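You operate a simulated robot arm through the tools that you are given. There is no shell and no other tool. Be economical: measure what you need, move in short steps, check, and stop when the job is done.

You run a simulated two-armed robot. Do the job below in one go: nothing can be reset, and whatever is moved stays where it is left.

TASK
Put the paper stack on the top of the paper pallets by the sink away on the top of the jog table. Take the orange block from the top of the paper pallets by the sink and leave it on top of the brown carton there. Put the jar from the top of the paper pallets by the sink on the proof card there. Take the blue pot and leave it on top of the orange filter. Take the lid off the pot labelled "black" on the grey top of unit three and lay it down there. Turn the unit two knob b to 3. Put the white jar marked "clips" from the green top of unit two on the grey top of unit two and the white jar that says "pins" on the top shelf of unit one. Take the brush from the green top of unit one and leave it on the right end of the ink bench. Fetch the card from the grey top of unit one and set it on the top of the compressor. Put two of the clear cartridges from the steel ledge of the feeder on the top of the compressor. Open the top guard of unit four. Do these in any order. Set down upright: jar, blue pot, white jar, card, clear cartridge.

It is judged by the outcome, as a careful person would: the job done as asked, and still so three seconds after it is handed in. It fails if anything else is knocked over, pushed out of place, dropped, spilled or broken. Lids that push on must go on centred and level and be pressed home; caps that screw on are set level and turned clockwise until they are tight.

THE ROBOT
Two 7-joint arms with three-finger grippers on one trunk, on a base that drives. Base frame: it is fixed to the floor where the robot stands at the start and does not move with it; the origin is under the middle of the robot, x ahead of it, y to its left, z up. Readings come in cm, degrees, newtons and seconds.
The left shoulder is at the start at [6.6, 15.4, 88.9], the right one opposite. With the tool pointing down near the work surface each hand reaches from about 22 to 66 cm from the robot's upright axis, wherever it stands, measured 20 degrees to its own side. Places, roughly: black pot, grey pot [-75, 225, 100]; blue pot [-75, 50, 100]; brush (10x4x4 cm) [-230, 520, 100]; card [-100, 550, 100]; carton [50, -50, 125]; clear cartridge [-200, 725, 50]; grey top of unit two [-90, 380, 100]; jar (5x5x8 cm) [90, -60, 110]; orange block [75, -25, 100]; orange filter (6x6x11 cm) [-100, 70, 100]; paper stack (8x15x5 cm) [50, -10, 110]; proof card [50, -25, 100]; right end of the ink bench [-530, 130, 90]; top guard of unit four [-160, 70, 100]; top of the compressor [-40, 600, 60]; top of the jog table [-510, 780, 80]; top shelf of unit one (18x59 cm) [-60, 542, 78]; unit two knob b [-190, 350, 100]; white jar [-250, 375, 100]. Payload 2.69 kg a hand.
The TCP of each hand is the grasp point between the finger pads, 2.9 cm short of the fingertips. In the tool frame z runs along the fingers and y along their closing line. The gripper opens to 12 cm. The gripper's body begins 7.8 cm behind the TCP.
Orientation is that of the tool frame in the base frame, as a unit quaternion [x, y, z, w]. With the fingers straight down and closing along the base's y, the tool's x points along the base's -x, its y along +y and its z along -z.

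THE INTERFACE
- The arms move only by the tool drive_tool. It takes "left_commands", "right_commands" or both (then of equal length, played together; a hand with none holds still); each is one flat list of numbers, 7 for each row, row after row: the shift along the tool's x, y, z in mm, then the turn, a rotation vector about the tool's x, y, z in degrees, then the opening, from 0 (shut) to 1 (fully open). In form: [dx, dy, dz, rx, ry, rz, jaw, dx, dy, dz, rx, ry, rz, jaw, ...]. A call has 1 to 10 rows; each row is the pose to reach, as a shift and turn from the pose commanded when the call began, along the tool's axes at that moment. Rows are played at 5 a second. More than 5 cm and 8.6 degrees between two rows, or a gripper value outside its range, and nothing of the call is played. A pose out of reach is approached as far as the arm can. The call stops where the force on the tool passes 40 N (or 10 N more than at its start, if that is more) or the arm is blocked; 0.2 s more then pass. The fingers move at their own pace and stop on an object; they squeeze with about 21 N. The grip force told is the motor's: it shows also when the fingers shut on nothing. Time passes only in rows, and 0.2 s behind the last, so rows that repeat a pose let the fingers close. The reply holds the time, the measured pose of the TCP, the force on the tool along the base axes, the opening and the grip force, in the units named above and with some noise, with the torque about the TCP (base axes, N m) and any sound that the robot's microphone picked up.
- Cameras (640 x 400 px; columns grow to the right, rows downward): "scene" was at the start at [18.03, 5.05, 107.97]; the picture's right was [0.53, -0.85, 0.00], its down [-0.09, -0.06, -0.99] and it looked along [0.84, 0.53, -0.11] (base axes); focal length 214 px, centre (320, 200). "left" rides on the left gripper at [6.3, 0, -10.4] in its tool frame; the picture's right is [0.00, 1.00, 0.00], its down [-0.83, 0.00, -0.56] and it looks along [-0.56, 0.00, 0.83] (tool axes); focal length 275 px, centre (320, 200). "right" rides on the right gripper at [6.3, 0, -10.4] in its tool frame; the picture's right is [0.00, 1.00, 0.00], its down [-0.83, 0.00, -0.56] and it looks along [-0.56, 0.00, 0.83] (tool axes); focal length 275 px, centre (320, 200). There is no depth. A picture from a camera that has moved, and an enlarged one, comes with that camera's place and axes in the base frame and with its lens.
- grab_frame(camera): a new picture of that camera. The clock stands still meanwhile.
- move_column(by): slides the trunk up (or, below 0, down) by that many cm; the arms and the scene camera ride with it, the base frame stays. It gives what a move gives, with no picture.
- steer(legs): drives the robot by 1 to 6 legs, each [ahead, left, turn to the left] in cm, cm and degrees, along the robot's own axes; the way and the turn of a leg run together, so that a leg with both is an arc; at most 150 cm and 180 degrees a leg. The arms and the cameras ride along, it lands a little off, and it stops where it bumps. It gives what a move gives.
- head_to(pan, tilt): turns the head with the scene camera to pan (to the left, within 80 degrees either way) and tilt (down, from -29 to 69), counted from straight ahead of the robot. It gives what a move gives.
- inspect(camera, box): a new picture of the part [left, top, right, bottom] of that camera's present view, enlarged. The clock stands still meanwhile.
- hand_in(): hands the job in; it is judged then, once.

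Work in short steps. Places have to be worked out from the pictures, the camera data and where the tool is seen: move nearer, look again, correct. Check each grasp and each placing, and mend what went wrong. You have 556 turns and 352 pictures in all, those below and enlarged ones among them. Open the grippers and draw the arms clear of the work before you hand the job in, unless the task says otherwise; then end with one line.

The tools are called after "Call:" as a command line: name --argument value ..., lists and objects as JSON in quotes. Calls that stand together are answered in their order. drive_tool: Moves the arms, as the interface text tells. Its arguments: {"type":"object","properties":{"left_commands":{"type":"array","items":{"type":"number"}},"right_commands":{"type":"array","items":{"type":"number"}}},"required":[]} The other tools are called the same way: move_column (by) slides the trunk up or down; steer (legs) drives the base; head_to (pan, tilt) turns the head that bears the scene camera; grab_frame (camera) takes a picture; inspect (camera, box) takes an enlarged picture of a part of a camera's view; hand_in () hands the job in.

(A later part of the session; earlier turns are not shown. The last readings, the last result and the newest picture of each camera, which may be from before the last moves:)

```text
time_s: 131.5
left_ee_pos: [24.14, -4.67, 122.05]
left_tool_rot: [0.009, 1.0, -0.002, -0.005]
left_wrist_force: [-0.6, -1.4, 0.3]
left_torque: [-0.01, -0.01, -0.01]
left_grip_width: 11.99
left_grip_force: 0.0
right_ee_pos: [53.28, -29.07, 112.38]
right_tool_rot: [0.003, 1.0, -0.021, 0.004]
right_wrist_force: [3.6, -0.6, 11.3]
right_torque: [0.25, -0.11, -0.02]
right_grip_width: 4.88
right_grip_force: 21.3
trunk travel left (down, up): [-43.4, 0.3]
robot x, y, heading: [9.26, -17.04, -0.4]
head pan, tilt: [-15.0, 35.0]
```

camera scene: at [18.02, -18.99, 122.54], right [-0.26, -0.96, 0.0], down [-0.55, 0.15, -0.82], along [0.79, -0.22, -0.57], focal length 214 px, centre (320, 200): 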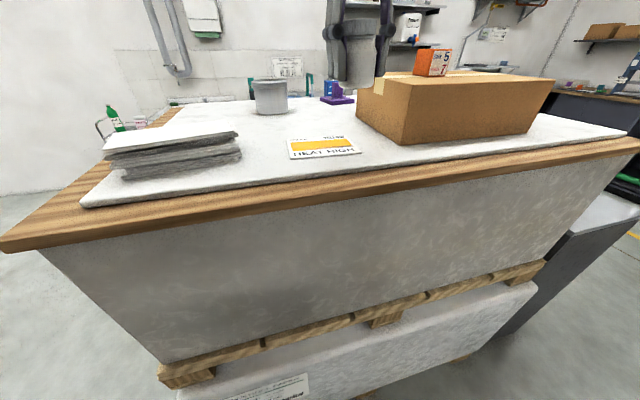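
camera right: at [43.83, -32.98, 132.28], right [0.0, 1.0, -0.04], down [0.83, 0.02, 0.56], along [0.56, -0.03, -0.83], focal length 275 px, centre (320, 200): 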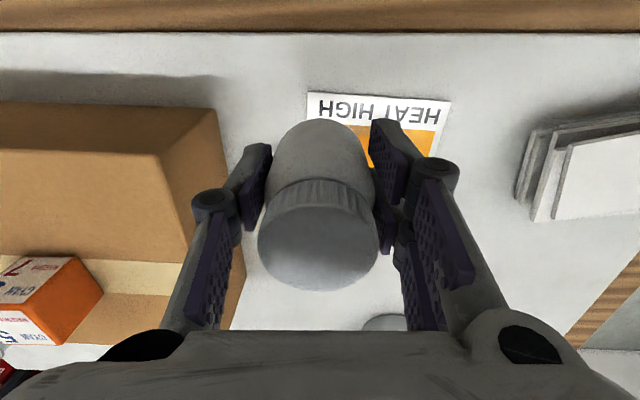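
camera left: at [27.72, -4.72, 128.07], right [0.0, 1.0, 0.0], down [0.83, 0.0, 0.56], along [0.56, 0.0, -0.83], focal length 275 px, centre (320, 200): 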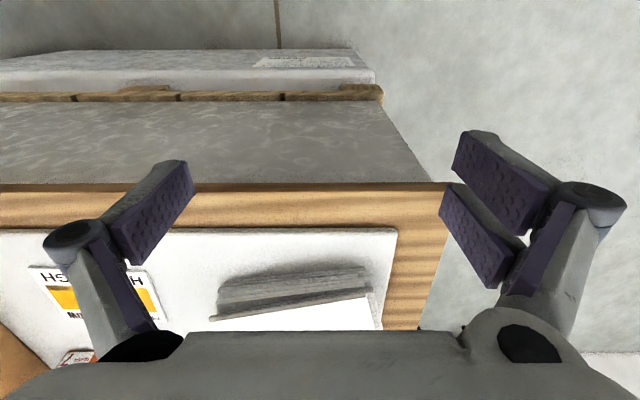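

Contact (11 N). Release and rise.

Call:
drive_tool --right_commands '[0, 0, -2, 0, 0, 0, 0.3, 0, 0, -2, 0, 0, 0, 0.6, 0, 0, -2, 0, 0, 0, 0.7, 0, 0, -30, 0, 0, 0, 0.7, 0, 0, -75, 0, 0, 0, 0.7, 20, 0, -100, 0, 0, 0, 0.7]'

Call:
grab_frame --camera "scene"

```text
time_s: 132.9
left_ee_pos: [23.81, -4.77, 122.16]
left_tool_rot: [0.009, 1.0, -0.001, -0.002]
left_wrist_force: [-0.9, -0.3, -0.2]
left_torque: [0.0, -0.12, 0.02]
left_grip_width: 12.01
left_grip_force: 0.1
right_ee_pos: [48.99, -30.15, 122.36]
right_tool_rot: [0.002, 1.0, -0.02, 0.004]
right_wrist_force: [-1.2, 0.8, 0.4]
right_torque: [0.03, -0.14, 0.05]
right_grip_width: 8.43
right_grip_force: 0.1
right hand out of reach, approached as far as the arm can: row 5, 6
trunk travel left (down, up): [-43.4, 0.3]
robot x, y, heading: [9.12, -16.74, -0.2]
head pan, tilt: [-15.0, 35.0]
```

```text
290 pictures are left
camera scene: at [17.65, -19.07, 122.61], right [-0.26, -0.96, 0.0], down [-0.55, 0.15, -0.82], along [0.79, -0.22, -0.57], focal length 214 px, centre (320, 200)
```

scene: 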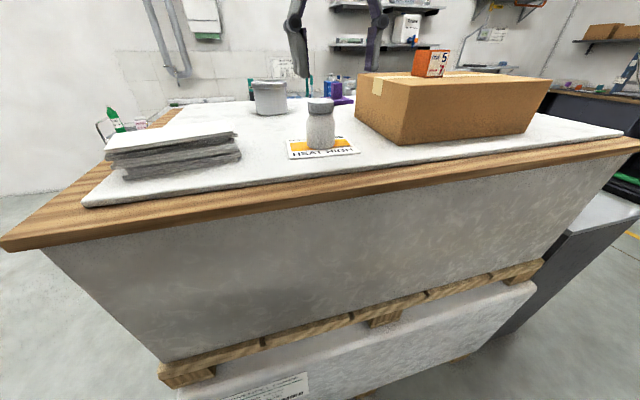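

The jar stands on the card. Now the paper stack with the left hand: turn it 90° (close along x) and move above the stack; the right hand draws back.

Call:
drive_tool --left_commands '[-20, -2, 0, 0, 0, -8.5, 1, -40, -4, 0, 0, 0, -17, 1, -60, -6, 0, 0, 0, -25.5, 1, -80, -8, 0, 0, 0, -34, 1, -100, -10, 0, 0, 0, -42.5, 1, -120, -12, 0, 0, 0, -51, 1, -140, -14, 0, 0, 0, -59.5, 1, -160, -16, 0, 0, 0, -68, 1, -180, -18, 0, 0, 0, -76.5, 1, -200, -20, 0, 0, 0, -85, 1]' --right_commands '[20, -10, 0, 0, 0, 0, 0.7, 40, -20, 0, 0, 0, 0, 0.7, 60, -30, 0, 0, 0, 0, 0.7, 80, -40, 0, 0, 0, 0, 0.7, 100, -50, 0, 0, 0, 0, 0.7, 120, -60, 0, 0, 0, 0, 0.7, 120, -70, 0, 0, 0, 0, 0.7, 120, -80, 0, 0, 0, 0, 0.7, 120, -80, 0, 0, 0, 0, 0.7, 120, -80, 0, 0, 0, 0, 0.7]'

Call:
grab_frame --camera "left"

Call:
head_to --pan 10 --tilt 35

Call:
grab_frame --camera "scene"

```text
time_s: 135.1
left_ee_pos: [44.22, -6.96, 121.87]
left_tool_rot: [-0.671, 0.742, 0.003, -0.004]
left_wrist_force: [-0.7, -0.2, -0.3]
left_torque: [-0.03, 0.01, 0.0]
left_grip_width: 12.01
left_grip_force: 0.1
right_ee_pos: [37.62, -38.06, 122.2]
right_tool_rot: [0.003, 1.0, -0.021, 0.0]
right_wrist_force: [-0.1, -0.6, 0.0]
right_torque: [0.0, 0.03, -0.01]
right_grip_width: 8.41
right_grip_force: 0.1
trunk travel left (down, up): [-43.4, 0.3]
robot x, y, heading: [9.52, -16.86, -0.4]
head pan, tilt: [-15.0, 35.0]
```

```text
289 pictures are left
camera left: at [43.65, -13.29, 132.39], right [-0.99, 0.11, 0.01], down [0.1, 0.83, 0.55], along [0.05, 0.55, -0.83], focal length 275 px, centre (320, 200)
```

left: 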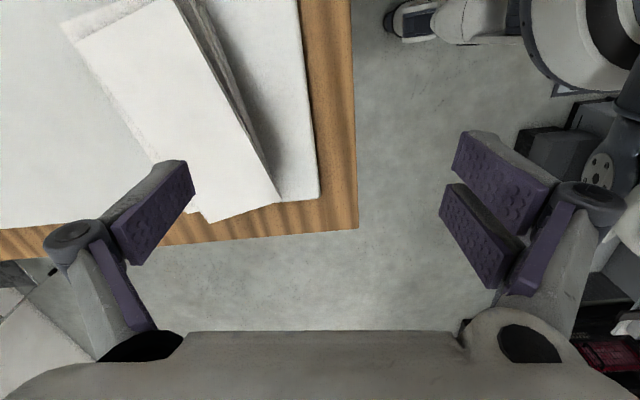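

```text
time_s: 136.0
left_ee_pos: [44.22, -6.98, 121.77]
left_tool_rot: [-0.669, 0.744, 0.003, -0.004]
left_wrist_force: [-0.8, -0.4, -0.2]
left_torque: [0.02, 0.02, 0.03]
left_grip_width: 11.98
left_grip_force: 0.1
right_ee_pos: [37.49, -38.09, 122.12]
right_tool_rot: [0.002, 1.0, -0.021, 0.001]
right_wrist_force: [0.2, 0.0, -0.4]
right_torque: [-0.01, 0.04, 0.01]
right_grip_width: 8.39
right_grip_force: 0.1
trunk travel left (down, up): [-43.4, 0.3]
robot x, y, heading: [9.05, -16.97, -0.5]
head pan, tilt: [10.0, 35.0]
```

```text
288 pictures are left
camera scene: at [18.21, -15.2, 122.54], right [0.17, -0.99, 0.0], down [-0.57, -0.1, -0.82], along [0.81, 0.14, -0.57], focal length 214 px, centre (320, 200)
```

scene: 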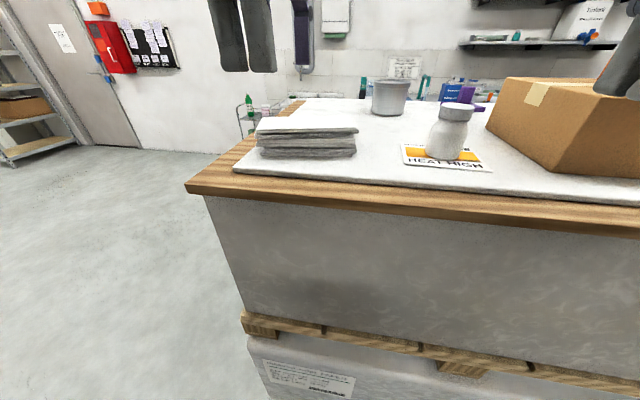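

The stack is yawed ~13°, centre about (52,-7.8). I align the left hand over it (turn a further -19°) and check.

Call:
drive_tool --left_commands '[0, -40, 0, 0, 0, -6.5, 1, 0, -78, 0, 0, 0, -13, 1, 0, -78, 20, 0, 0, -19, 1]'

Call:
grab_frame --camera "left"

```text
time_s: 136.8
left_ee_pos: [51.96, -8.04, 119.26]
left_tool_rot: [0.783, -0.622, -0.005, 0.004]
left_wrist_force: [0.9, -0.5, -0.8]
left_torque: [0.08, 0.04, 0.0]
left_grip_width: 11.99
left_grip_force: 0.1
left hand out of reach, approached as far as the arm can: row 2, 3
right_ee_pos: [37.67, -38.1, 121.94]
right_tool_rot: [0.003, 1.0, -0.02, -0.001]
right_wrist_force: [0.1, -0.7, 0.1]
right_torque: [0.06, 0.08, 0.01]
right_grip_width: 8.41
right_grip_force: 0.0
trunk travel left (down, up): [-43.4, 0.3]
robot x, y, heading: [8.93, -17.0, -0.3]
head pan, tilt: [10.0, 35.0]
```

```text
287 pictures are left
camera left: at [53.39, -14.16, 129.81], right [-0.98, -0.22, 0.01], down [-0.18, 0.81, 0.56], along [-0.13, 0.54, -0.83], focal length 275 px, centre (320, 200)
```

left: 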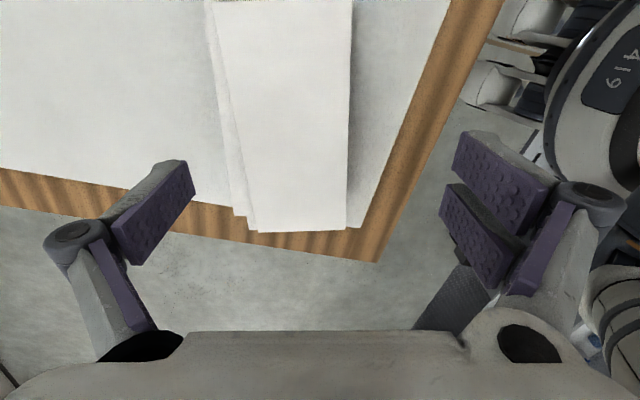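

Aligned in yaw; the stack centre is 2.3 cm farther out. Shift and descend.

Call:
drive_tool --left_commands '[0, -23, 0, 0, 0, 0, 1, 0, -23, 20, 0, 0, 0, 1, 0, -23, 45, 0, 0, 0, 1]'

Call:
grab_frame --camera "left"

Call:
inspect --camera "scene" --box '[200, 50, 440, 200]'

```text
time_s: 137.6
left_ee_pos: [53.83, -7.15, 115.16]
left_tool_rot: [0.783, -0.622, -0.003, 0.004]
left_wrist_force: [0.2, -0.1, 0.6]
left_torque: [0.04, 0.01, 0.02]
left_grip_width: 12.0
left_grip_force: 0.1
left hand out of reach, approached as far as the arm can: row 1
right_ee_pos: [37.23, -37.98, 122.18]
right_tool_rot: [0.002, 1.0, -0.021, 0.002]
right_wrist_force: [-0.2, -0.1, 0.3]
right_torque: [-0.05, -0.03, -0.01]
right_grip_width: 8.39
right_grip_force: 0.0
trunk travel left (down, up): [-43.4, 0.3]
robot x, y, heading: [9.32, -16.43, -0.5]
head pan, tilt: [10.0, 35.0]
```

```text
286 pictures are left
camera left: at [55.27, -13.45, 125.57], right [-0.98, -0.22, 0.01], down [-0.18, 0.81, 0.56], along [-0.13, 0.54, -0.83], focal length 275 px, centre (320, 200)
```

left: 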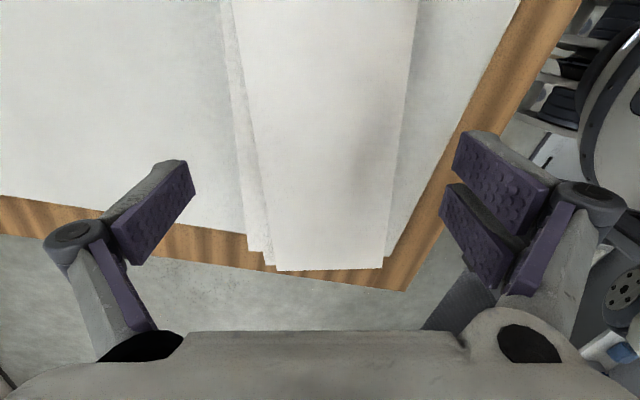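

```text
2.67 times, centred on (320, 125) of scene
camera zoom: at [18.1, -15.19, 122.56], right [0.17, -0.99, 0.0], down [-0.56, -0.1, -0.82], along [0.81, 0.14, -0.57], focal length 572 px, centre (320, 400)
```

zoom: 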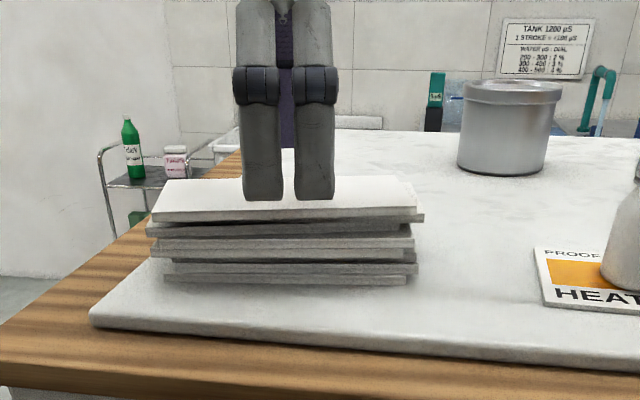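

Centred. Descend 3 cm more and close.

Call:
drive_tool --left_commands '[0, 0, 15, 0, 0, 0, 1, 0, 0, 29, 0, 0, 0, 1, 0, 0, 29, 0, 0, 0, 0.75, 0, 0, 29, 0, 0, 0, 0.5, 0, 0, 29, 0, 0, 0, 0.3, 0, 0, 29, 0, 0, 0, 0.3]'

Call:
grab_frame --camera "left"

```text
time_s: 139.0
left_ee_pos: [53.84, -7.28, 112.16]
left_tool_rot: [0.783, -0.623, -0.003, 0.004]
left_wrist_force: [0.2, 0.9, 2.1]
left_torque: [0.0, -0.03, -0.18]
left_grip_width: 7.04
left_grip_force: 20.9
right_ee_pos: [37.53, -37.93, 122.26]
right_tool_rot: [0.003, 1.0, -0.021, 0.001]
right_wrist_force: [0.3, 0.1, -0.4]
right_torque: [-0.04, -0.02, 0.01]
right_grip_width: 8.4
right_grip_force: 0.1
trunk travel left (down, up): [-43.4, 0.3]
robot x, y, heading: [9.2, -16.87, -0.1]
head pan, tilt: [10.0, 35.0]
```

```text
284 pictures are left
camera left: at [55.32, -13.41, 122.67], right [-0.98, -0.22, 0.01], down [-0.18, 0.81, 0.56], along [-0.13, 0.54, -0.83], focal length 275 px, centre (320, 200)
```

left: 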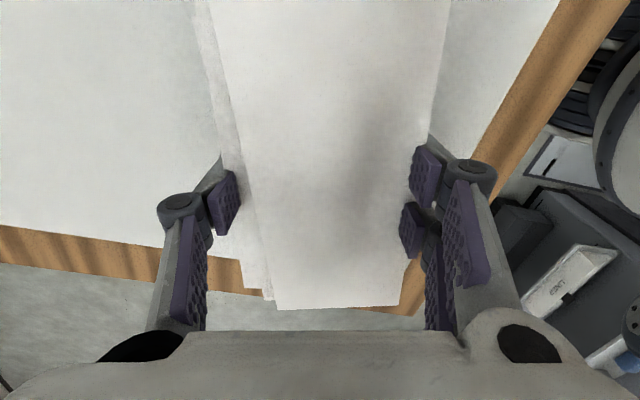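

Gripped (7.0 cm). Lift slowly.

Call:
drive_tool --left_commands '[0, 0, -5, 0, 0, 0, 0, 0, 0, -15, 0, 0, 0, 0, 0, 0, -35, 0, 0, 0, 0, 0, 0, -60, 0, 0, 0, 0, 0, 20, -85, 0, 0, 0, 0]'

Call:
grab_frame --camera "left"

Call:
grab_frame --camera "scene"

```text
time_s: 140.2
left_ee_pos: [51.67, -7.35, 119.67]
left_tool_rot: [0.783, -0.622, -0.001, 0.003]
left_wrist_force: [0.6, -0.4, -3.8]
left_torque: [0.02, -0.03, 0.0]
left_grip_width: 7.02
left_grip_force: 21.2
left hand out of reach, approached as far as the arm can: row 4, 5
right_ee_pos: [37.44, -37.98, 122.18]
right_tool_rot: [0.002, 1.0, -0.022, 0.001]
right_wrist_force: [0.4, 0.5, -0.6]
right_torque: [0.02, -0.04, 0.0]
right_grip_width: 8.4
right_grip_force: 0.2
trunk travel left (down, up): [-43.4, 0.3]
robot x, y, heading: [9.0, -16.6, -0.2]
head pan, tilt: [10.0, 35.0]
```

```text
283 pictures are left
camera left: at [53.1, -13.49, 130.14], right [-0.98, -0.22, 0.01], down [-0.18, 0.81, 0.55], along [-0.13, 0.54, -0.83], focal length 275 px, centre (320, 200)
```

left: 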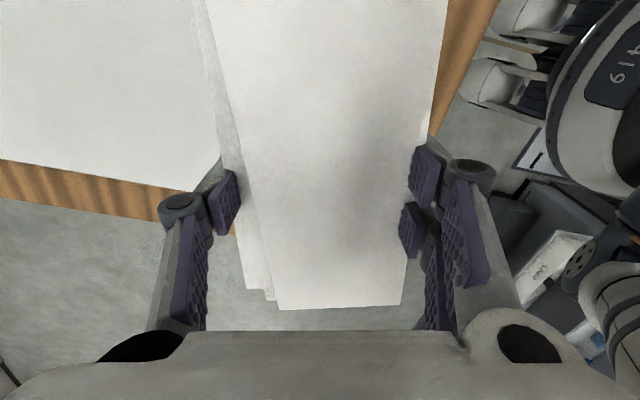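

```text
282 pictures are left
camera scene: at [18.11, -15.2, 122.56], right [0.17, -0.99, 0.0], down [-0.56, -0.1, -0.82], along [0.81, 0.14, -0.57], focal length 214 px, centre (320, 200)
```

scene: 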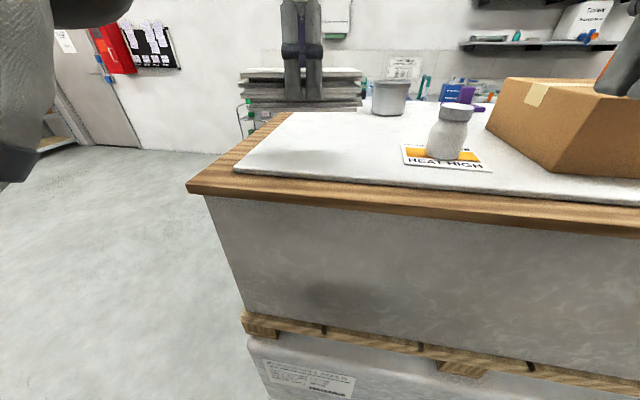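

Stack held safely. Back off and turn left to look down the aisle.

Call:
steer --legs '[[-20, 0, 0], [0, 0, 90]]'

Call:
head_to --pan 0 --tilt 15

Call:
grab_frame --camera "scene"

Call:
head_to --pan 60 --tilt 15

Call:
grab_frame --camera "scene"

```text
time_s: 145.6
left_ee_pos: [-21.0, 25.96, 119.53]
left_tool_rot: [0.993, 0.12, 0.001, 0.005]
left_wrist_force: [0.6, 0.0, -3.8]
left_torque: [0.02, 0.0, 0.0]
left_grip_width: 6.99
left_grip_force: 20.8
right_ee_pos: [9.81, 11.98, 122.12]
right_tool_rot: [0.71, -0.704, 0.014, -0.016]
right_wrist_force: [0.4, 0.1, 0.0]
right_torque: [0.05, -0.01, -0.03]
right_grip_width: 8.38
right_grip_force: 0.2
trunk travel left (down, up): [-43.4, 0.3]
robot x, y, heading: [-11.13, -16.76, 90.8]
head pan, tilt: [10.0, 35.0]
```

```text
time_s: 146.5
left_ee_pos: [-21.08, 25.95, 119.36]
left_tool_rot: [0.993, 0.119, 0.002, 0.004]
left_wrist_force: [-0.5, 0.7, -4.3]
left_torque: [-0.03, -0.02, 0.02]
left_grip_width: 6.98
left_grip_force: 21.1
right_ee_pos: [9.77, 12.04, 122.2]
right_tool_rot: [0.71, -0.703, 0.014, -0.015]
right_wrist_force: [0.8, 0.5, 0.5]
right_torque: [0.03, 0.01, -0.01]
right_grip_width: 8.39
right_grip_force: 0.1
trunk travel left (down, up): [-43.4, 0.3]
robot x, y, heading: [-10.43, -16.75, 90.5]
head pan, tilt: [0.0, 15.0]
```

```text
281 pictures are left
camera scene: at [-11.17, -6.58, 125.73], right [1.0, 0.01, 0.0], down [0.0, -0.26, -0.97], along [-0.01, 0.97, -0.26], focal length 214 px, centre (320, 200)
```

scene: 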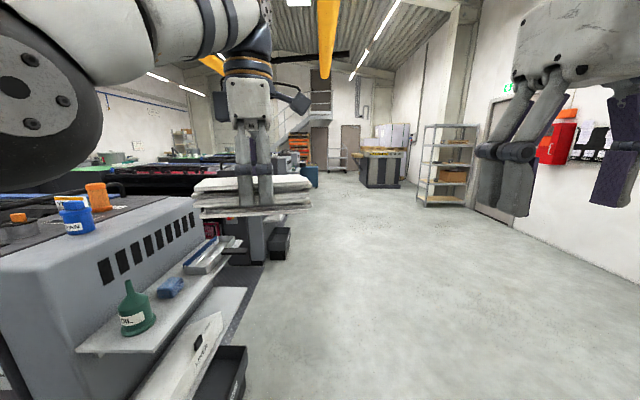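

```text
time_s: 147.8
left_ee_pos: [-21.02, 26.02, 119.41]
left_tool_rot: [0.993, 0.119, 0.001, 0.004]
left_wrist_force: [0.5, -0.2, -3.7]
left_torque: [-0.02, 0.0, 0.03]
left_grip_width: 6.99
left_grip_force: 20.6
right_ee_pos: [9.8, 11.99, 122.1]
right_tool_rot: [0.71, -0.704, 0.014, -0.016]
right_wrist_force: [0.0, -0.2, -0.6]
right_torque: [0.02, -0.01, 0.02]
right_grip_width: 8.41
right_grip_force: 0.1
trunk travel left (down, up): [-43.4, 0.3]
robot x, y, heading: [-10.91, -16.88, 90.5]
head pan, tilt: [60.0, 15.0]
```

```text
280 pictures are left
camera scene: at [-19.21, -11.32, 125.74], right [0.49, 0.87, 0.0], down [0.23, -0.13, -0.97], along [-0.84, 0.48, -0.26], focal length 214 px, centre (320, 200)
```

scene: 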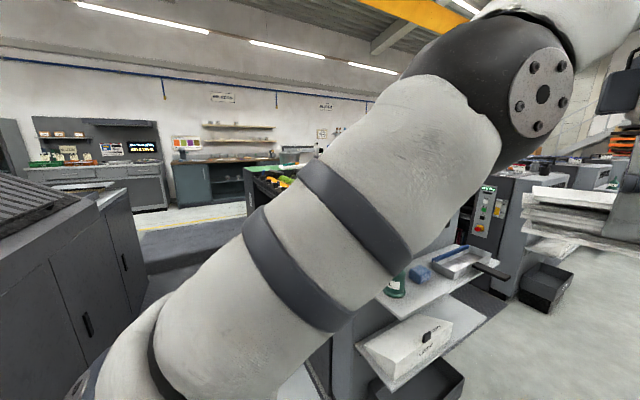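

The aisle to the right of the press is free. I drive along it, a bit to the right.

Call:
steer --legs '[[60, -45, 0], [150, 0, 0], [150, 0, 0]]'

Call:
head_to --pan 0 --tilt 15

Call:
grab_frame --camera "scene"

Call:
head_to --pan 35 --tilt 20

Call:
grab_frame --camera "scene"

```text
time_s: 165.9
left_ee_pos: [21.54, 387.1, 119.48]
left_tool_rot: [0.992, 0.122, 0.002, 0.005]
left_wrist_force: [-0.4, 0.7, -3.9]
left_torque: [-0.01, 0.01, 0.0]
left_grip_width: 6.95
left_grip_force: 21.1
right_ee_pos: [52.56, 373.46, 122.09]
right_tool_rot: [0.712, -0.702, 0.014, -0.015]
right_wrist_force: [-0.5, -0.5, 0.2]
right_torque: [-0.01, -0.01, -0.01]
right_grip_width: 8.39
right_grip_force: 0.0
trunk travel left (down, up): [-43.4, 0.3]
robot x, y, heading: [31.9, 344.7, 90.8]
head pan, tilt: [60.0, 15.0]
```

```text
time_s: 167.2
left_ee_pos: [21.46, 387.05, 119.49]
left_tool_rot: [0.992, 0.123, 0.001, 0.004]
left_wrist_force: [-1.0, -0.3, -3.8]
left_torque: [0.02, -0.01, 0.01]
left_grip_width: 7.01
left_grip_force: 21.2
right_ee_pos: [52.48, 373.41, 122.2]
right_tool_rot: [0.713, -0.701, 0.015, -0.016]
right_wrist_force: [-0.6, 0.6, 0.2]
right_torque: [0.0, -0.01, -0.02]
right_grip_width: 8.43
right_grip_force: 0.1
trunk travel left (down, up): [-43.4, 0.3]
robot x, y, heading: [31.44, 344.41, 90.7]
head pan, tilt: [0.0, 15.0]
```

```text
279 pictures are left
camera scene: at [31.67, 354.61, 125.74], right [1.0, 0.02, 0.0], down [0.0, -0.26, -0.97], along [-0.01, 0.97, -0.26], focal length 214 px, centre (320, 200)
```

scene: 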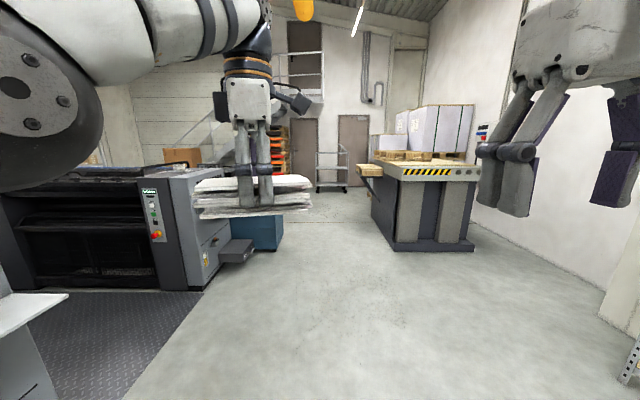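

```text
time_s: 168.3
left_ee_pos: [21.56, 387.07, 119.54]
left_tool_rot: [0.993, 0.122, 0.002, 0.003]
left_wrist_force: [0.2, 0.3, -4.0]
left_torque: [-0.01, 0.04, -0.04]
left_grip_width: 6.96
left_grip_force: 20.8
right_ee_pos: [52.55, 373.35, 122.17]
right_tool_rot: [0.712, -0.701, 0.014, -0.015]
right_wrist_force: [-0.4, 0.3, 0.0]
right_torque: [0.0, -0.02, 0.01]
right_grip_width: 8.39
right_grip_force: 0.0
trunk travel left (down, up): [-43.4, 0.3]
robot x, y, heading: [31.9, 344.51, 90.6]
head pan, tilt: [35.0, 20.0]
```

```text
278 pictures are left
camera scene: at [26.37, 352.82, 124.92], right [0.81, 0.58, 0.0], down [0.2, -0.28, -0.94], along [-0.55, 0.76, -0.34], focal length 214 px, centre (320, 200)
```

scene: 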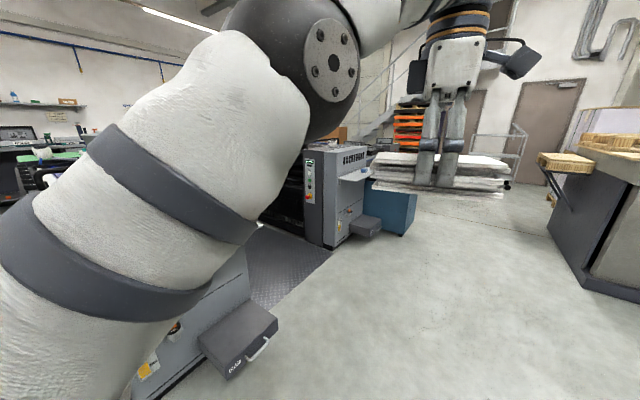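

Continue along the aisle to y≈530 and look.

Call:
steer --legs '[[150, 0, -1], [45, 0, 0]]'

Call:
head_to --pan 0 --tilt 15

Call:
grab_frame --camera "scene"

Call:
head_to --pan 25 --tilt 20

Call:
grab_frame --camera "scene"

```text
time_s: 178.0
left_ee_pos: [17.99, 581.67, 119.38]
left_tool_rot: [0.992, 0.124, 0.002, 0.004]
left_wrist_force: [0.5, 0.4, -4.2]
left_torque: [-0.01, 0.05, 0.0]
left_grip_width: 6.98
left_grip_force: 21.6
right_ee_pos: [48.87, 567.96, 122.1]
right_tool_rot: [0.713, -0.701, 0.015, -0.015]
right_wrist_force: [-0.7, 0.0, 0.0]
right_torque: [0.02, -0.01, -0.03]
right_grip_width: 8.39
right_grip_force: 0.0
trunk travel left (down, up): [-43.4, 0.3]
robot x, y, heading: [28.21, 538.77, 91.2]
head pan, tilt: [35.0, 20.0]
```

```text
time_s: 179.0
left_ee_pos: [17.89, 581.56, 119.39]
left_tool_rot: [0.992, 0.124, 0.001, 0.004]
left_wrist_force: [0.3, -0.5, -3.0]
left_torque: [0.02, -0.01, -0.03]
left_grip_width: 6.96
left_grip_force: 20.4
right_ee_pos: [48.93, 567.96, 122.12]
right_tool_rot: [0.713, -0.701, 0.013, -0.015]
right_wrist_force: [0.6, -0.7, 0.0]
right_torque: [0.01, 0.0, 0.01]
right_grip_width: 8.4
right_grip_force: 0.0
trunk travel left (down, up): [-43.4, 0.3]
robot x, y, heading: [28.34, 538.77, 90.8]
head pan, tilt: [0.0, 15.0]
```

```text
277 pictures are left
camera scene: at [28.14, 549.14, 125.74], right [1.0, 0.02, 0.0], down [0.0, -0.26, -0.97], along [-0.02, 0.97, -0.26], focal length 214 px, centre (320, 200)
```

scene: 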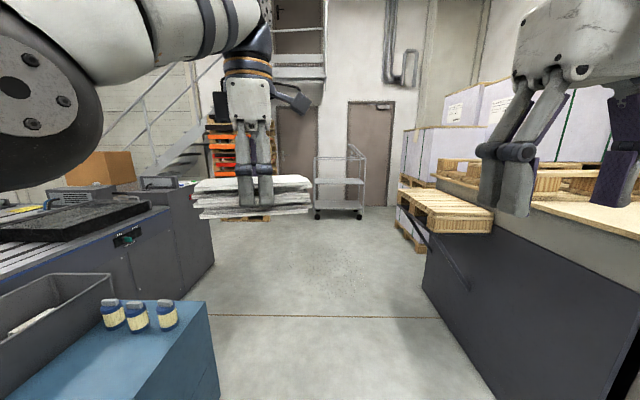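

```text
time_s: 179.9
left_ee_pos: [18.06, 581.63, 119.55]
left_tool_rot: [0.992, 0.124, 0.001, 0.004]
left_wrist_force: [-0.7, 0.5, -3.8]
left_torque: [0.01, 0.01, 0.03]
left_grip_width: 7.0
left_grip_force: 21.8
right_ee_pos: [48.82, 567.84, 122.12]
right_tool_rot: [0.713, -0.701, 0.014, -0.016]
right_wrist_force: [0.4, 0.3, 0.8]
right_torque: [-0.02, 0.01, 0.02]
right_grip_width: 8.39
right_grip_force: 0.1
trunk travel left (down, up): [-43.4, 0.3]
robot x, y, heading: [28.27, 539.23, 91.0]
head pan, tilt: [25.0, 20.0]
```

```text
276 pictures are left
camera scene: at [24.24, 548.17, 124.92], right [0.9, 0.44, 0.0], down [0.15, -0.31, -0.94], along [-0.41, 0.85, -0.34], focal length 214 px, centre (320, 200)
```

scene: 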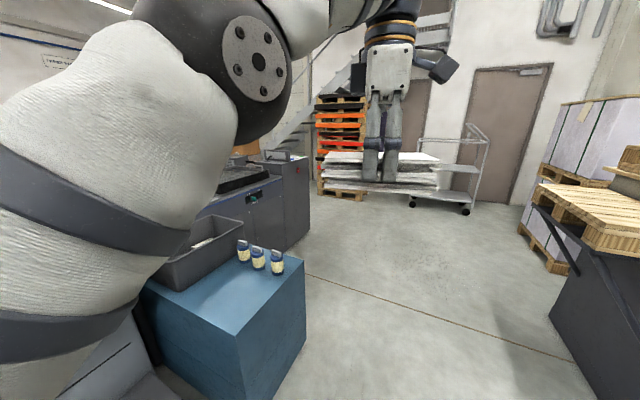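

Compressor (blue box) at left with three jars. Drive on past the feeder end to y≈800, then turn left to look across.

Call:
steer --legs '[[150, 0, -0.8], [125, 0, 0], [0, 0, 90]]'

Call:
head_to --pan 0 --tilt 15

Call:
grab_frame --camera "scene"

```text
time_s: 197.1
left_ee_pos: [-17.57, 802.65, 119.51]
left_tool_rot: [0.611, 0.791, 0.004, 0.003]
left_wrist_force: [-0.2, 0.0, -3.9]
left_torque: [0.02, -0.05, 0.03]
left_grip_width: 6.98
left_grip_force: 21.2
right_ee_pos: [-4.06, 833.66, 122.19]
right_tool_rot: [1.0, 0.014, -0.001, -0.021]
right_wrist_force: [-0.5, -0.2, -0.5]
right_torque: [0.02, 0.01, 0.0]
right_grip_width: 8.43
right_grip_force: 0.1
trunk travel left (down, up): [-43.4, 0.3]
robot x, y, heading: [24.66, 813.77, -178.5]
head pan, tilt: [25.0, 20.0]
```

```text
time_s: 197.9
left_ee_pos: [-17.58, 802.71, 119.4]
left_tool_rot: [0.611, 0.792, 0.004, 0.003]
left_wrist_force: [-1.0, 0.2, -3.5]
left_torque: [-0.02, -0.01, 0.01]
left_grip_width: 6.97
left_grip_force: 21.2
right_ee_pos: [-4.18, 833.7, 122.09]
right_tool_rot: [1.0, 0.013, -0.001, -0.02]
right_wrist_force: [-0.4, -0.6, -0.2]
right_torque: [-0.02, 0.0, 0.0]
right_grip_width: 8.38
right_grip_force: 0.0
trunk travel left (down, up): [-43.4, 0.3]
robot x, y, heading: [25.03, 813.29, -178.4]
head pan, tilt: [0.0, 15.0]
```

```text
275 pictures are left
camera scene: at [14.82, 813.37, 125.74], right [-0.03, 1.0, 0.0], down [0.26, 0.01, -0.97], along [-0.97, -0.02, -0.26], focal length 214 px, centre (320, 200)
```

scene: 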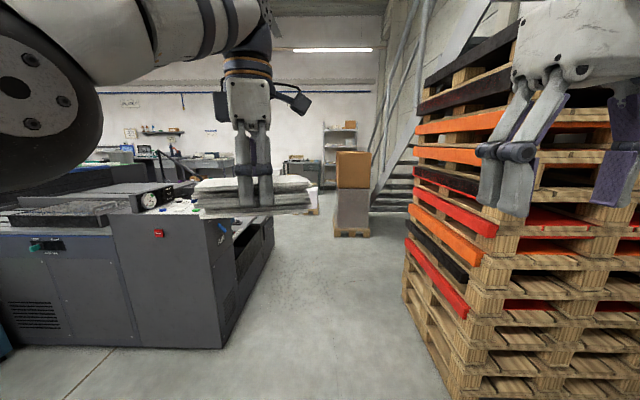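

Passage ahead between feeder and pallet stack. Drive on, drifting slightly left.

Call:
steer --legs '[[0, 0, -1.5], [150, 16, 0], [70, 0, 0]]'

Call:
grab_frame --camera "scene"

```text
refused: leg 2 is longer than a leg can be; nothing moved
```

```text
274 pictures are left
camera scene: at [14.82, 813.37, 125.74], right [-0.03, 1.0, 0.0], down [0.26, 0.01, -0.97], along [-0.97, -0.02, -0.26], focal length 214 px, centre (320, 200)
```

scene: 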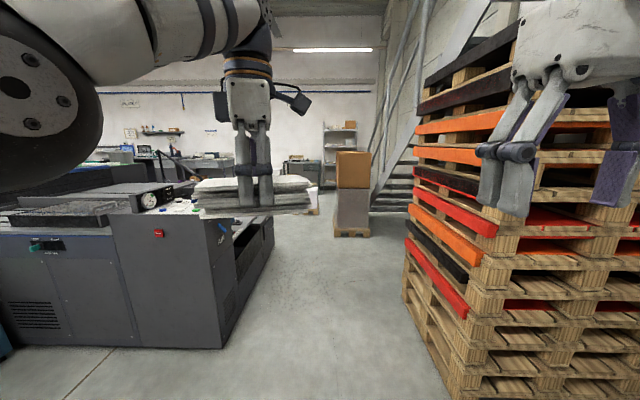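

Keep legs under 150 cm.

Call:
steer --legs '[[0, 0, -1.5], [140, 16, 0], [80, 0, 0]]'

Call:
grab_frame --camera "scene"

```text
time_s: 209.1
left_ee_pos: [-236.4, 790.66, 119.52]
left_tool_rot: [0.627, 0.779, 0.003, 0.003]
left_wrist_force: [-0.4, -0.5, -5.1]
left_torque: [-0.01, -0.01, 0.02]
left_grip_width: 6.98
left_grip_force: 21.0
right_ee_pos: [-221.79, 821.04, 122.19]
right_tool_rot: [1.0, -0.007, 0.0, -0.021]
right_wrist_force: [-0.6, 0.9, 0.0]
right_torque: [-0.03, -0.02, 0.0]
right_grip_width: 8.4
right_grip_force: 0.1
trunk travel left (down, up): [-43.4, 0.3]
robot x, y, heading: [-193.52, 799.55, 179.1]
head pan, tilt: [0.0, 15.0]
```

```text
273 pictures are left
camera scene: at [-203.6, 800.02, 125.74], right [0.02, 1.0, 0.0], down [0.26, 0.0, -0.97], along [-0.97, 0.01, -0.26], focal length 214 px, centre (320, 200)
```

scene: 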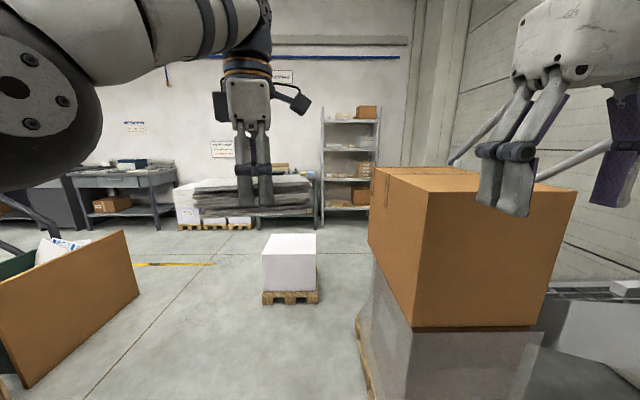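

I'll thread left of the carton stack, then left around the white stack toward the table in the back.

Call:
steer --legs '[[0, 12, 0.9], [88, 0, 0], [15, 85, 0]]'

Call:
grab_frame --camera "scene"

```text
time_s: 221.5
left_ee_pos: [-339.41, 692.9, 119.46]
left_tool_rot: [0.619, 0.785, 0.005, 0.002]
left_wrist_force: [-0.7, -0.7, -3.3]
left_torque: [0.05, -0.02, 0.01]
left_grip_width: 6.98
left_grip_force: 20.6
right_ee_pos: [-325.12, 723.74, 122.2]
right_tool_rot: [1.0, 0.004, -0.001, -0.02]
right_wrist_force: [-1.0, 0.5, 0.2]
right_torque: [0.03, 0.0, -0.02]
right_grip_width: 8.41
right_grip_force: 0.0
trunk travel left (down, up): [-43.4, 0.3]
robot x, y, heading: [-296.57, 702.79, -179.5]
head pan, tilt: [0.0, 15.0]
```

```text
272 pictures are left
camera scene: at [-306.65, 702.96, 125.74], right [0.0, 1.0, 0.0], down [0.26, 0.0, -0.97], along [-0.97, 0.0, -0.26], focal length 214 px, centre (320, 200)
```

scene: 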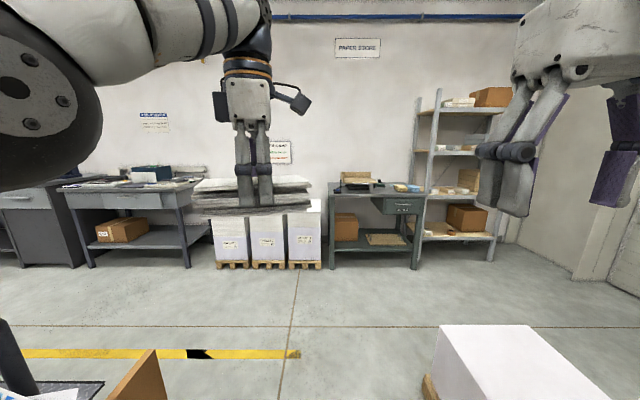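

Call:
inspect --camera "scene" --box '[300, 140, 460, 240]'

```text
4.00 times, centred on (380, 190) of scene
camera zoom: at [-306.65, 702.96, 125.74], right [0.0, 1.0, 0.0], down [0.26, 0.0, -0.97], along [-0.97, 0.0, -0.26], focal length 858 px, centre (80, 240)
```

zoom: 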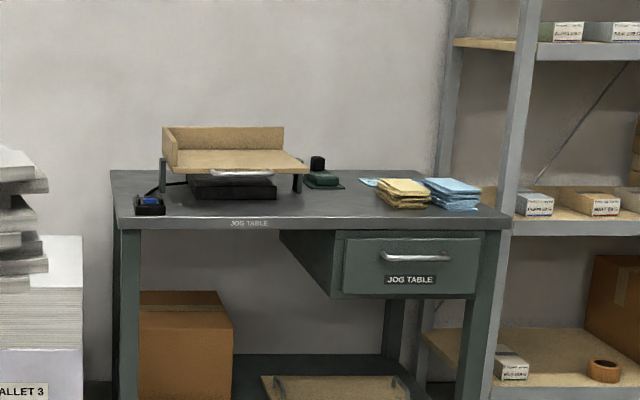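

That's the jog table; a free spot is in the front middle near (-515,755). I drive around the white stack to it.

Call:
steer --legs '[[148, 0, -0.5], [0, -62, 0], [12, 0, 0]]'

Call:
move_column --by -20

Call:
head_to --pan 0 --tilt 35

Call:
grab_frame --camera "scene"

Call:
grab_frame --camera "left"

```text
time_s: 234.4
left_ee_pos: [-498.31, 756.32, 119.44]
left_tool_rot: [0.626, 0.78, 0.004, 0.003]
left_wrist_force: [-0.9, -0.5, -4.0]
left_torque: [0.03, -0.01, 0.04]
left_grip_width: 6.98
left_grip_force: 21.1
right_ee_pos: [-483.74, 786.77, 122.22]
right_tool_rot: [1.0, -0.006, -0.001, -0.021]
right_wrist_force: [-1.0, -0.9, 0.1]
right_torque: [-0.01, -0.01, 0.04]
right_grip_width: 8.39
right_grip_force: 0.1
trunk travel left (down, up): [-43.4, 0.3]
robot x, y, heading: [-455.63, 765.4, 179.0]
head pan, tilt: [0.0, 15.0]
```

```text
time_s: 236.6
left_ee_pos: [-504.03, 756.47, 85.63]
left_tool_rot: [0.617, 0.769, 0.104, 0.13]
left_wrist_force: [25.9, 0.3, 7.3]
left_torque: [-0.05, 1.48, 0.2]
left_grip_width: 6.97
left_grip_force: 21.6
right_ee_pos: [-493.54, 786.93, 87.62]
right_tool_rot: [0.974, 0.0, 0.225, -0.02]
right_wrist_force: [0.2, -0.6, 0.5]
right_torque: [-0.02, 0.0, -0.01]
right_grip_width: 8.4
right_grip_force: 0.0
trunk travel left (down, up): [-23.4, 20.3]
robot x, y, heading: [-455.11, 765.6, 179.2]
head pan, tilt: [0.0, 15.0]
```

```text
time_s: 237.4
left_ee_pos: [-504.1, 756.41, 85.55]
left_tool_rot: [0.617, 0.769, 0.103, 0.131]
left_wrist_force: [30.3, 1.5, 4.5]
left_torque: [0.17, 1.48, 0.26]
left_grip_width: 6.96
left_grip_force: 20.3
right_ee_pos: [-493.58, 786.96, 87.67]
right_tool_rot: [0.974, -0.001, 0.225, -0.019]
right_wrist_force: [0.3, -0.6, 0.7]
right_torque: [0.0, 0.01, -0.02]
right_grip_width: 8.37
right_grip_force: 0.1
trunk travel left (down, up): [-23.4, 20.3]
robot x, y, heading: [-455.16, 765.16, 179.0]
head pan, tilt: [0.0, 35.0]
```

```text
270 pictures are left
camera scene: at [-474.9, 765.93, 100.97], right [0.01, 1.0, 0.0], down [0.57, -0.01, -0.82], along [-0.82, 0.01, -0.57], focal length 214 px, centre (320, 200)
```

scene: 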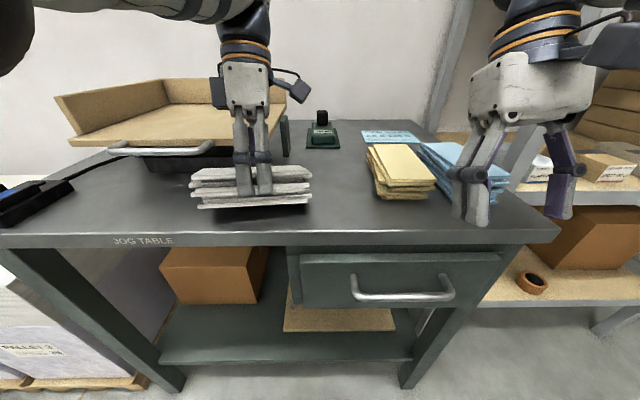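

```text
269 pictures are left
camera left: at [-508.77, 762.57, 95.12], right [0.92, 0.21, 0.32], down [-0.02, -0.81, 0.58], along [0.38, -0.54, -0.75], focal length 275 px, centre (320, 200)
```

left: 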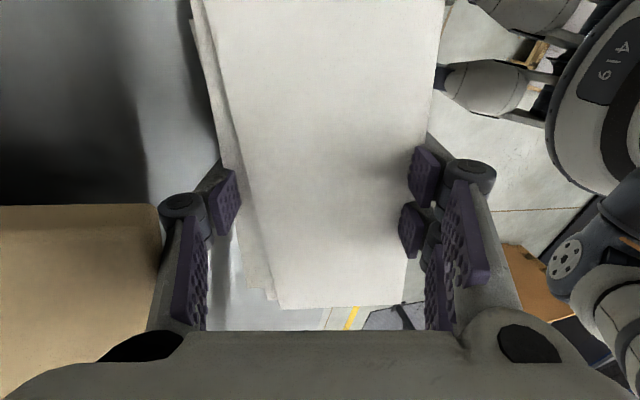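

The column move also swung the hands down and tilted them; the left wrist presses on something (30 N). I raise the left hand toward me and level it.

Call:
drive_tool --left_commands '[-4, 18, -11, 0, 0, 0, 0, -8, 36, -23, 3, 0, 0, 0, -12, 53, -34, 9, 0, 0, 0, -12, 53, -34, 14, 0, 0, 0, -12, 53, -34, 19, 0, 0, 0]'

Call:
grab_frame --camera "scene"

```text
time_s: 238.6
left_ee_pos: [-500.38, 756.36, 90.39]
left_tool_rot: [0.629, 0.776, -0.025, 0.025]
left_wrist_force: [0.1, 0.1, -4.2]
left_torque: [0.03, 0.02, 0.01]
left_grip_width: 6.98
left_grip_force: 21.4
right_ee_pos: [-493.78, 787.01, 87.62]
right_tool_rot: [0.974, -0.001, 0.226, -0.019]
right_wrist_force: [0.0, -0.2, -0.2]
right_torque: [0.05, 0.01, -0.01]
right_grip_width: 8.41
right_grip_force: 0.0
trunk travel left (down, up): [-23.4, 20.3]
robot x, y, heading: [-455.47, 765.27, 179.1]
head pan, tilt: [0.0, 35.0]
```

```text
268 pictures are left
camera scene: at [-475.22, 765.91, 100.9], right [0.01, 1.0, 0.0], down [0.57, -0.01, -0.82], along [-0.82, 0.01, -0.57], focal length 214 px, centre (320, 200)
```

scene: 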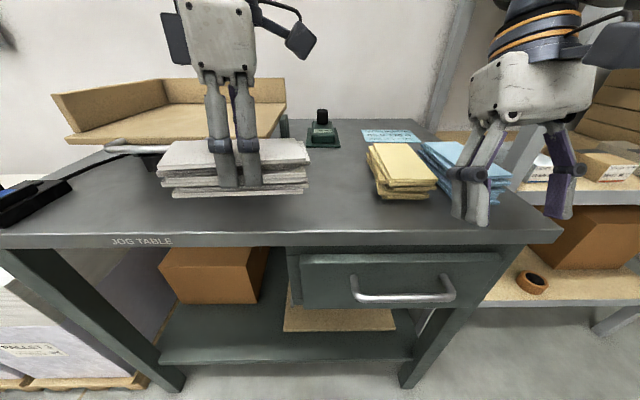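

Free now and holding. I level the last 4° and move over the free spot (-510,760), lowering to ~3 cm above.

Call:
drive_tool --left_commands '[18, -29, -1, 0, 1, 0, 0, 37, -58, -2, 0, 2.5, 0, 0, 55, -86, -3, 0, 4, 0, 0, 57, -86, 27, 0, 4, 0, 0, 59, -86, 50, 0, 4, 0, 0]' --right_commands '[0, 0, -20, 0, 0, 0, 0.7, 20, 0, -50, 0, 0, 0, 0.7, 40, 0, -80, 0, 0, 0, 0.7, 40, 0, -80, 0, 0, 0, 0.7, 40, 0, -80, 0, 0, 0, 0.7]'

Call:
grab_frame --camera "scene"

Call:
grab_frame --camera "left"

```text
time_s: 239.3
left_ee_pos: [-505.53, 758.57, 90.4]
left_tool_rot: [0.63, 0.776, -0.007, 0.029]
left_wrist_force: [15.1, -2.8, -0.7]
left_torque: [-0.09, -0.1, 0.34]
left_grip_width: 6.97
left_grip_force: 21.9
right_ee_pos: [-494.4, 785.41, 88.07]
right_tool_rot: [0.974, -0.001, 0.227, -0.019]
right_wrist_force: [-0.8, 0.1, -0.6]
right_torque: [0.0, -0.08, -0.06]
right_grip_width: 8.39
right_grip_force: 0.0
right hand out of reach, approached as far as the arm can: row 1, 2, 3
trunk travel left (down, up): [-23.4, 20.3]
robot x, y, heading: [-455.32, 765.62, 179.6]
head pan, tilt: [0.0, 35.0]
stopped in row 3 (left hand): the force on the tool passed its limit at 72 N (the readings are from after the stop); the commanded pose is now the measured one
```

```text
267 pictures are left
camera scene: at [-475.2, 765.89, 100.91], right [0.01, 1.0, 0.0], down [0.57, -0.01, -0.82], along [-0.82, 0.01, -0.57], focal length 214 px, centre (320, 200)
```

scene: 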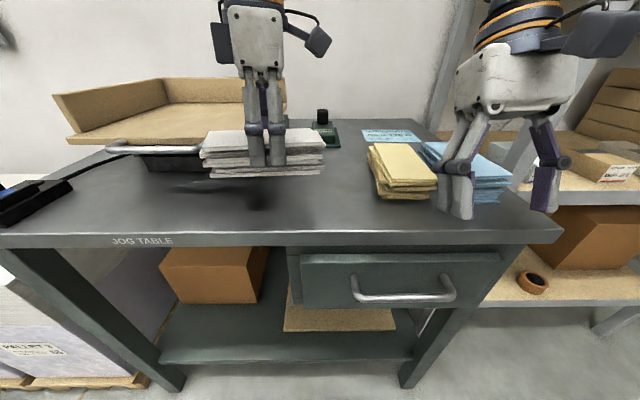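

```text
266 pictures are left
camera left: at [-507.14, 765.05, 100.51], right [0.98, 0.2, 0.03], down [0.15, -0.79, 0.6], along [0.14, -0.58, -0.8], focal length 275 px, centre (320, 200)
```

left: 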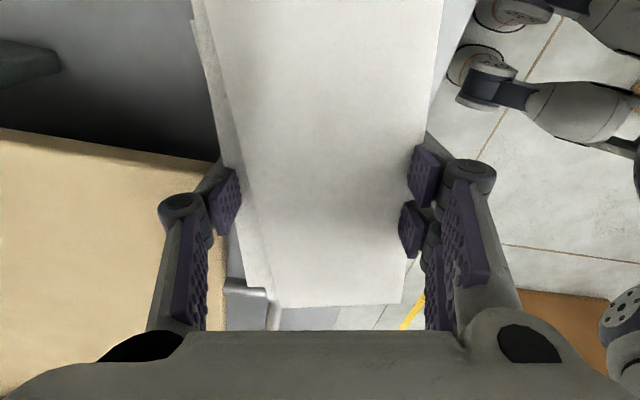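

The far finger met the tray's front-right corner (≈(-511,756)). The gap right of the tray, y 757–776, fits the stack, so I move right first, square up the yaw, then go in.

Call:
drive_tool --left_commands '[-4, 20, 1, 0, 0, 0, 0, 35, 28, -1, 0, 1, 4, 0, 74, 36, -3, 1, 2, 8, 0, 82, -3, -4, 1.5, 3, 11.7, 0, 87, -27, -5, 1.5, 3, 11.7, 0]'

Call:
grab_frame --camera "scene"

Call:
grab_frame --camera "left"

```text
time_s: 240.5
left_ee_pos: [-507.57, 766.65, 89.88]
left_tool_rot: [0.706, 0.708, 0.001, -0.002]
left_wrist_force: [-0.8, 0.1, -3.0]
left_torque: [0.0, 0.01, 0.01]
left_grip_width: 7.0
left_grip_force: 21.3
left hand out of reach, approached as far as the arm can: row 4, 5
right_ee_pos: [-494.24, 785.39, 88.27]
right_tool_rot: [0.974, 0.0, 0.226, -0.019]
right_wrist_force: [-0.7, 0.6, 0.8]
right_torque: [0.01, 0.0, 0.02]
right_grip_width: 8.4
right_grip_force: 0.0
trunk travel left (down, up): [-23.4, 20.3]
robot x, y, heading: [-455.66, 765.31, 179.3]
head pan, tilt: [0.0, 35.0]
```

```text
265 pictures are left
camera scene: at [-475.22, 765.87, 100.9], right [0.01, 1.0, 0.0], down [0.57, -0.01, -0.82], along [-0.82, 0.01, -0.57], focal length 214 px, centre (320, 200)
```

scene: 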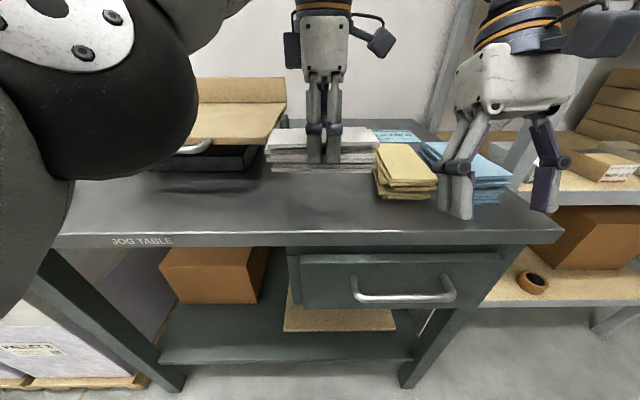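

```text
264 pictures are left
camera left: at [-507.45, 772.78, 100.45], right [1.0, 0.0, 0.0], down [0.0, -0.83, 0.55], along [0.0, -0.55, -0.83], focal length 275 px, centre (320, 200)
```

left: 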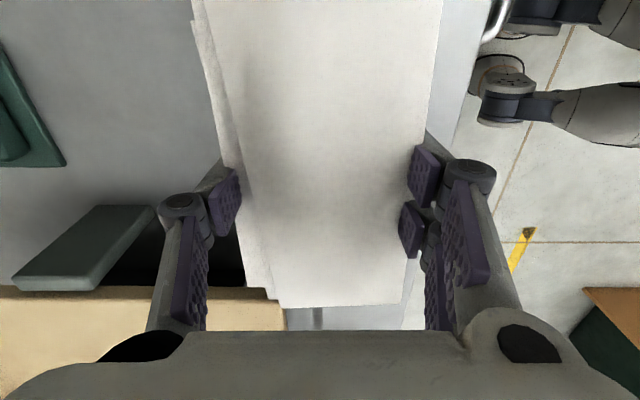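

Well positioned: the stack end clears tray and notes. Lower straight down.

Call:
drive_tool --left_commands '[0, 0, 30, 0, 0, 0, 0, 0, 0, 55, 0, 0, 0, 0, 0, 0, 68, 0, 0, 0, 0, 0, 0, 75, 0, 0, 0, 0]'

Call:
inspect --camera "scene" --box '[220, 80, 460, 230]'

```text
time_s: 241.5
left_ee_pos: [-507.55, 766.66, 82.64]
left_tool_rot: [0.705, 0.709, -0.001, -0.005]
left_wrist_force: [-1.8, 0.9, 25.0]
left_torque: [-0.27, -0.87, 0.1]
left_grip_width: 6.99
left_grip_force: 21.2
right_ee_pos: [-494.22, 785.36, 88.26]
right_tool_rot: [0.974, -0.001, 0.225, -0.019]
right_wrist_force: [0.3, -0.3, 0.5]
right_torque: [0.0, 0.0, -0.03]
right_grip_width: 8.4
right_grip_force: 0.0
trunk travel left (down, up): [-23.4, 20.3]
robot x, y, heading: [-455.24, 765.5, 179.3]
head pan, tilt: [0.0, 35.0]
```

```text
2.67 times, centred on (340, 155) of scene
camera zoom: at [-475.08, 765.9, 100.95], right [0.01, 1.0, 0.0], down [0.57, -0.01, -0.82], along [-0.82, 0.01, -0.57], focal length 572 px, centre (267, 320)
```

zoom: 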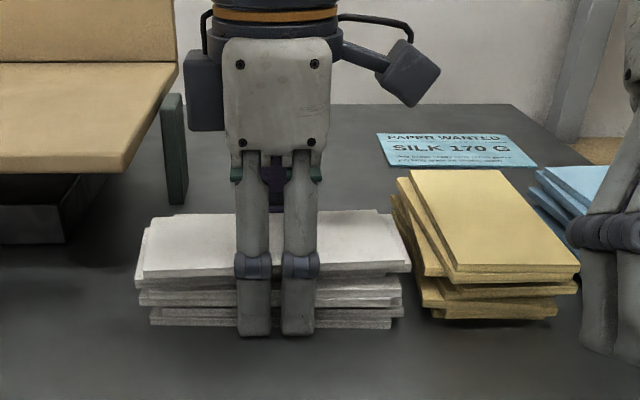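

On the table. Release and rise.

Call:
drive_tool --left_commands '[0, 0, -2, 0, 0, 0, 0.65, 0, 0, -2, 0, 0, 0, 0.8, 0, 0, -2, 0, 0, 0, 0.8, 0, 0, -40, 0, 0, 0, 0.8, 0, 0, -80, 0, 0, 0, 0.8, 0, 0, -110, 0, 0, 0, 0.8]'

Call:
grab_frame --camera "scene"

```text
time_s: 242.9
left_ee_pos: [-506.12, 766.07, 92.48]
left_tool_rot: [0.706, 0.708, 0.002, -0.002]
left_wrist_force: [1.2, -0.8, 0.0]
left_torque: [-0.01, 0.0, -0.02]
left_grip_width: 9.62
left_grip_force: 0.1
left hand out of reach, approached as far as the arm can: row 5, 6
right_ee_pos: [-494.38, 785.26, 88.23]
right_tool_rot: [0.974, -0.001, 0.227, -0.02]
right_wrist_force: [0.0, 0.4, -0.1]
right_torque: [0.01, -0.01, -0.02]
right_grip_width: 8.41
right_grip_force: 0.0
trunk travel left (down, up): [-23.4, 20.3]
robot x, y, heading: [-455.53, 765.6, 179.3]
head pan, tilt: [0.0, 35.0]
```

```text
262 pictures are left
camera scene: at [-475.23, 765.85, 100.9], right [0.01, 1.0, 0.0], down [0.57, -0.01, -0.82], along [-0.82, 0.01, -0.57], focal length 214 px, centre (320, 200)
```

scene: 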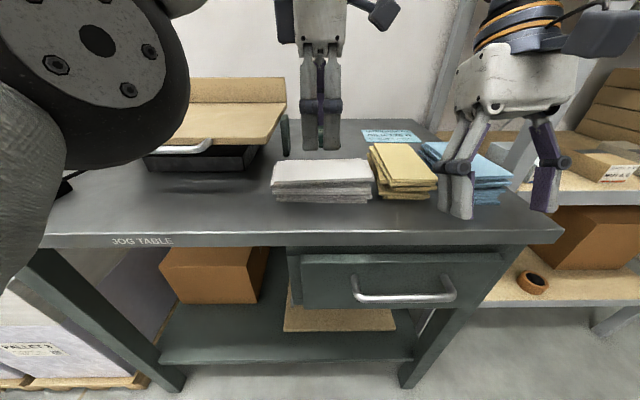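

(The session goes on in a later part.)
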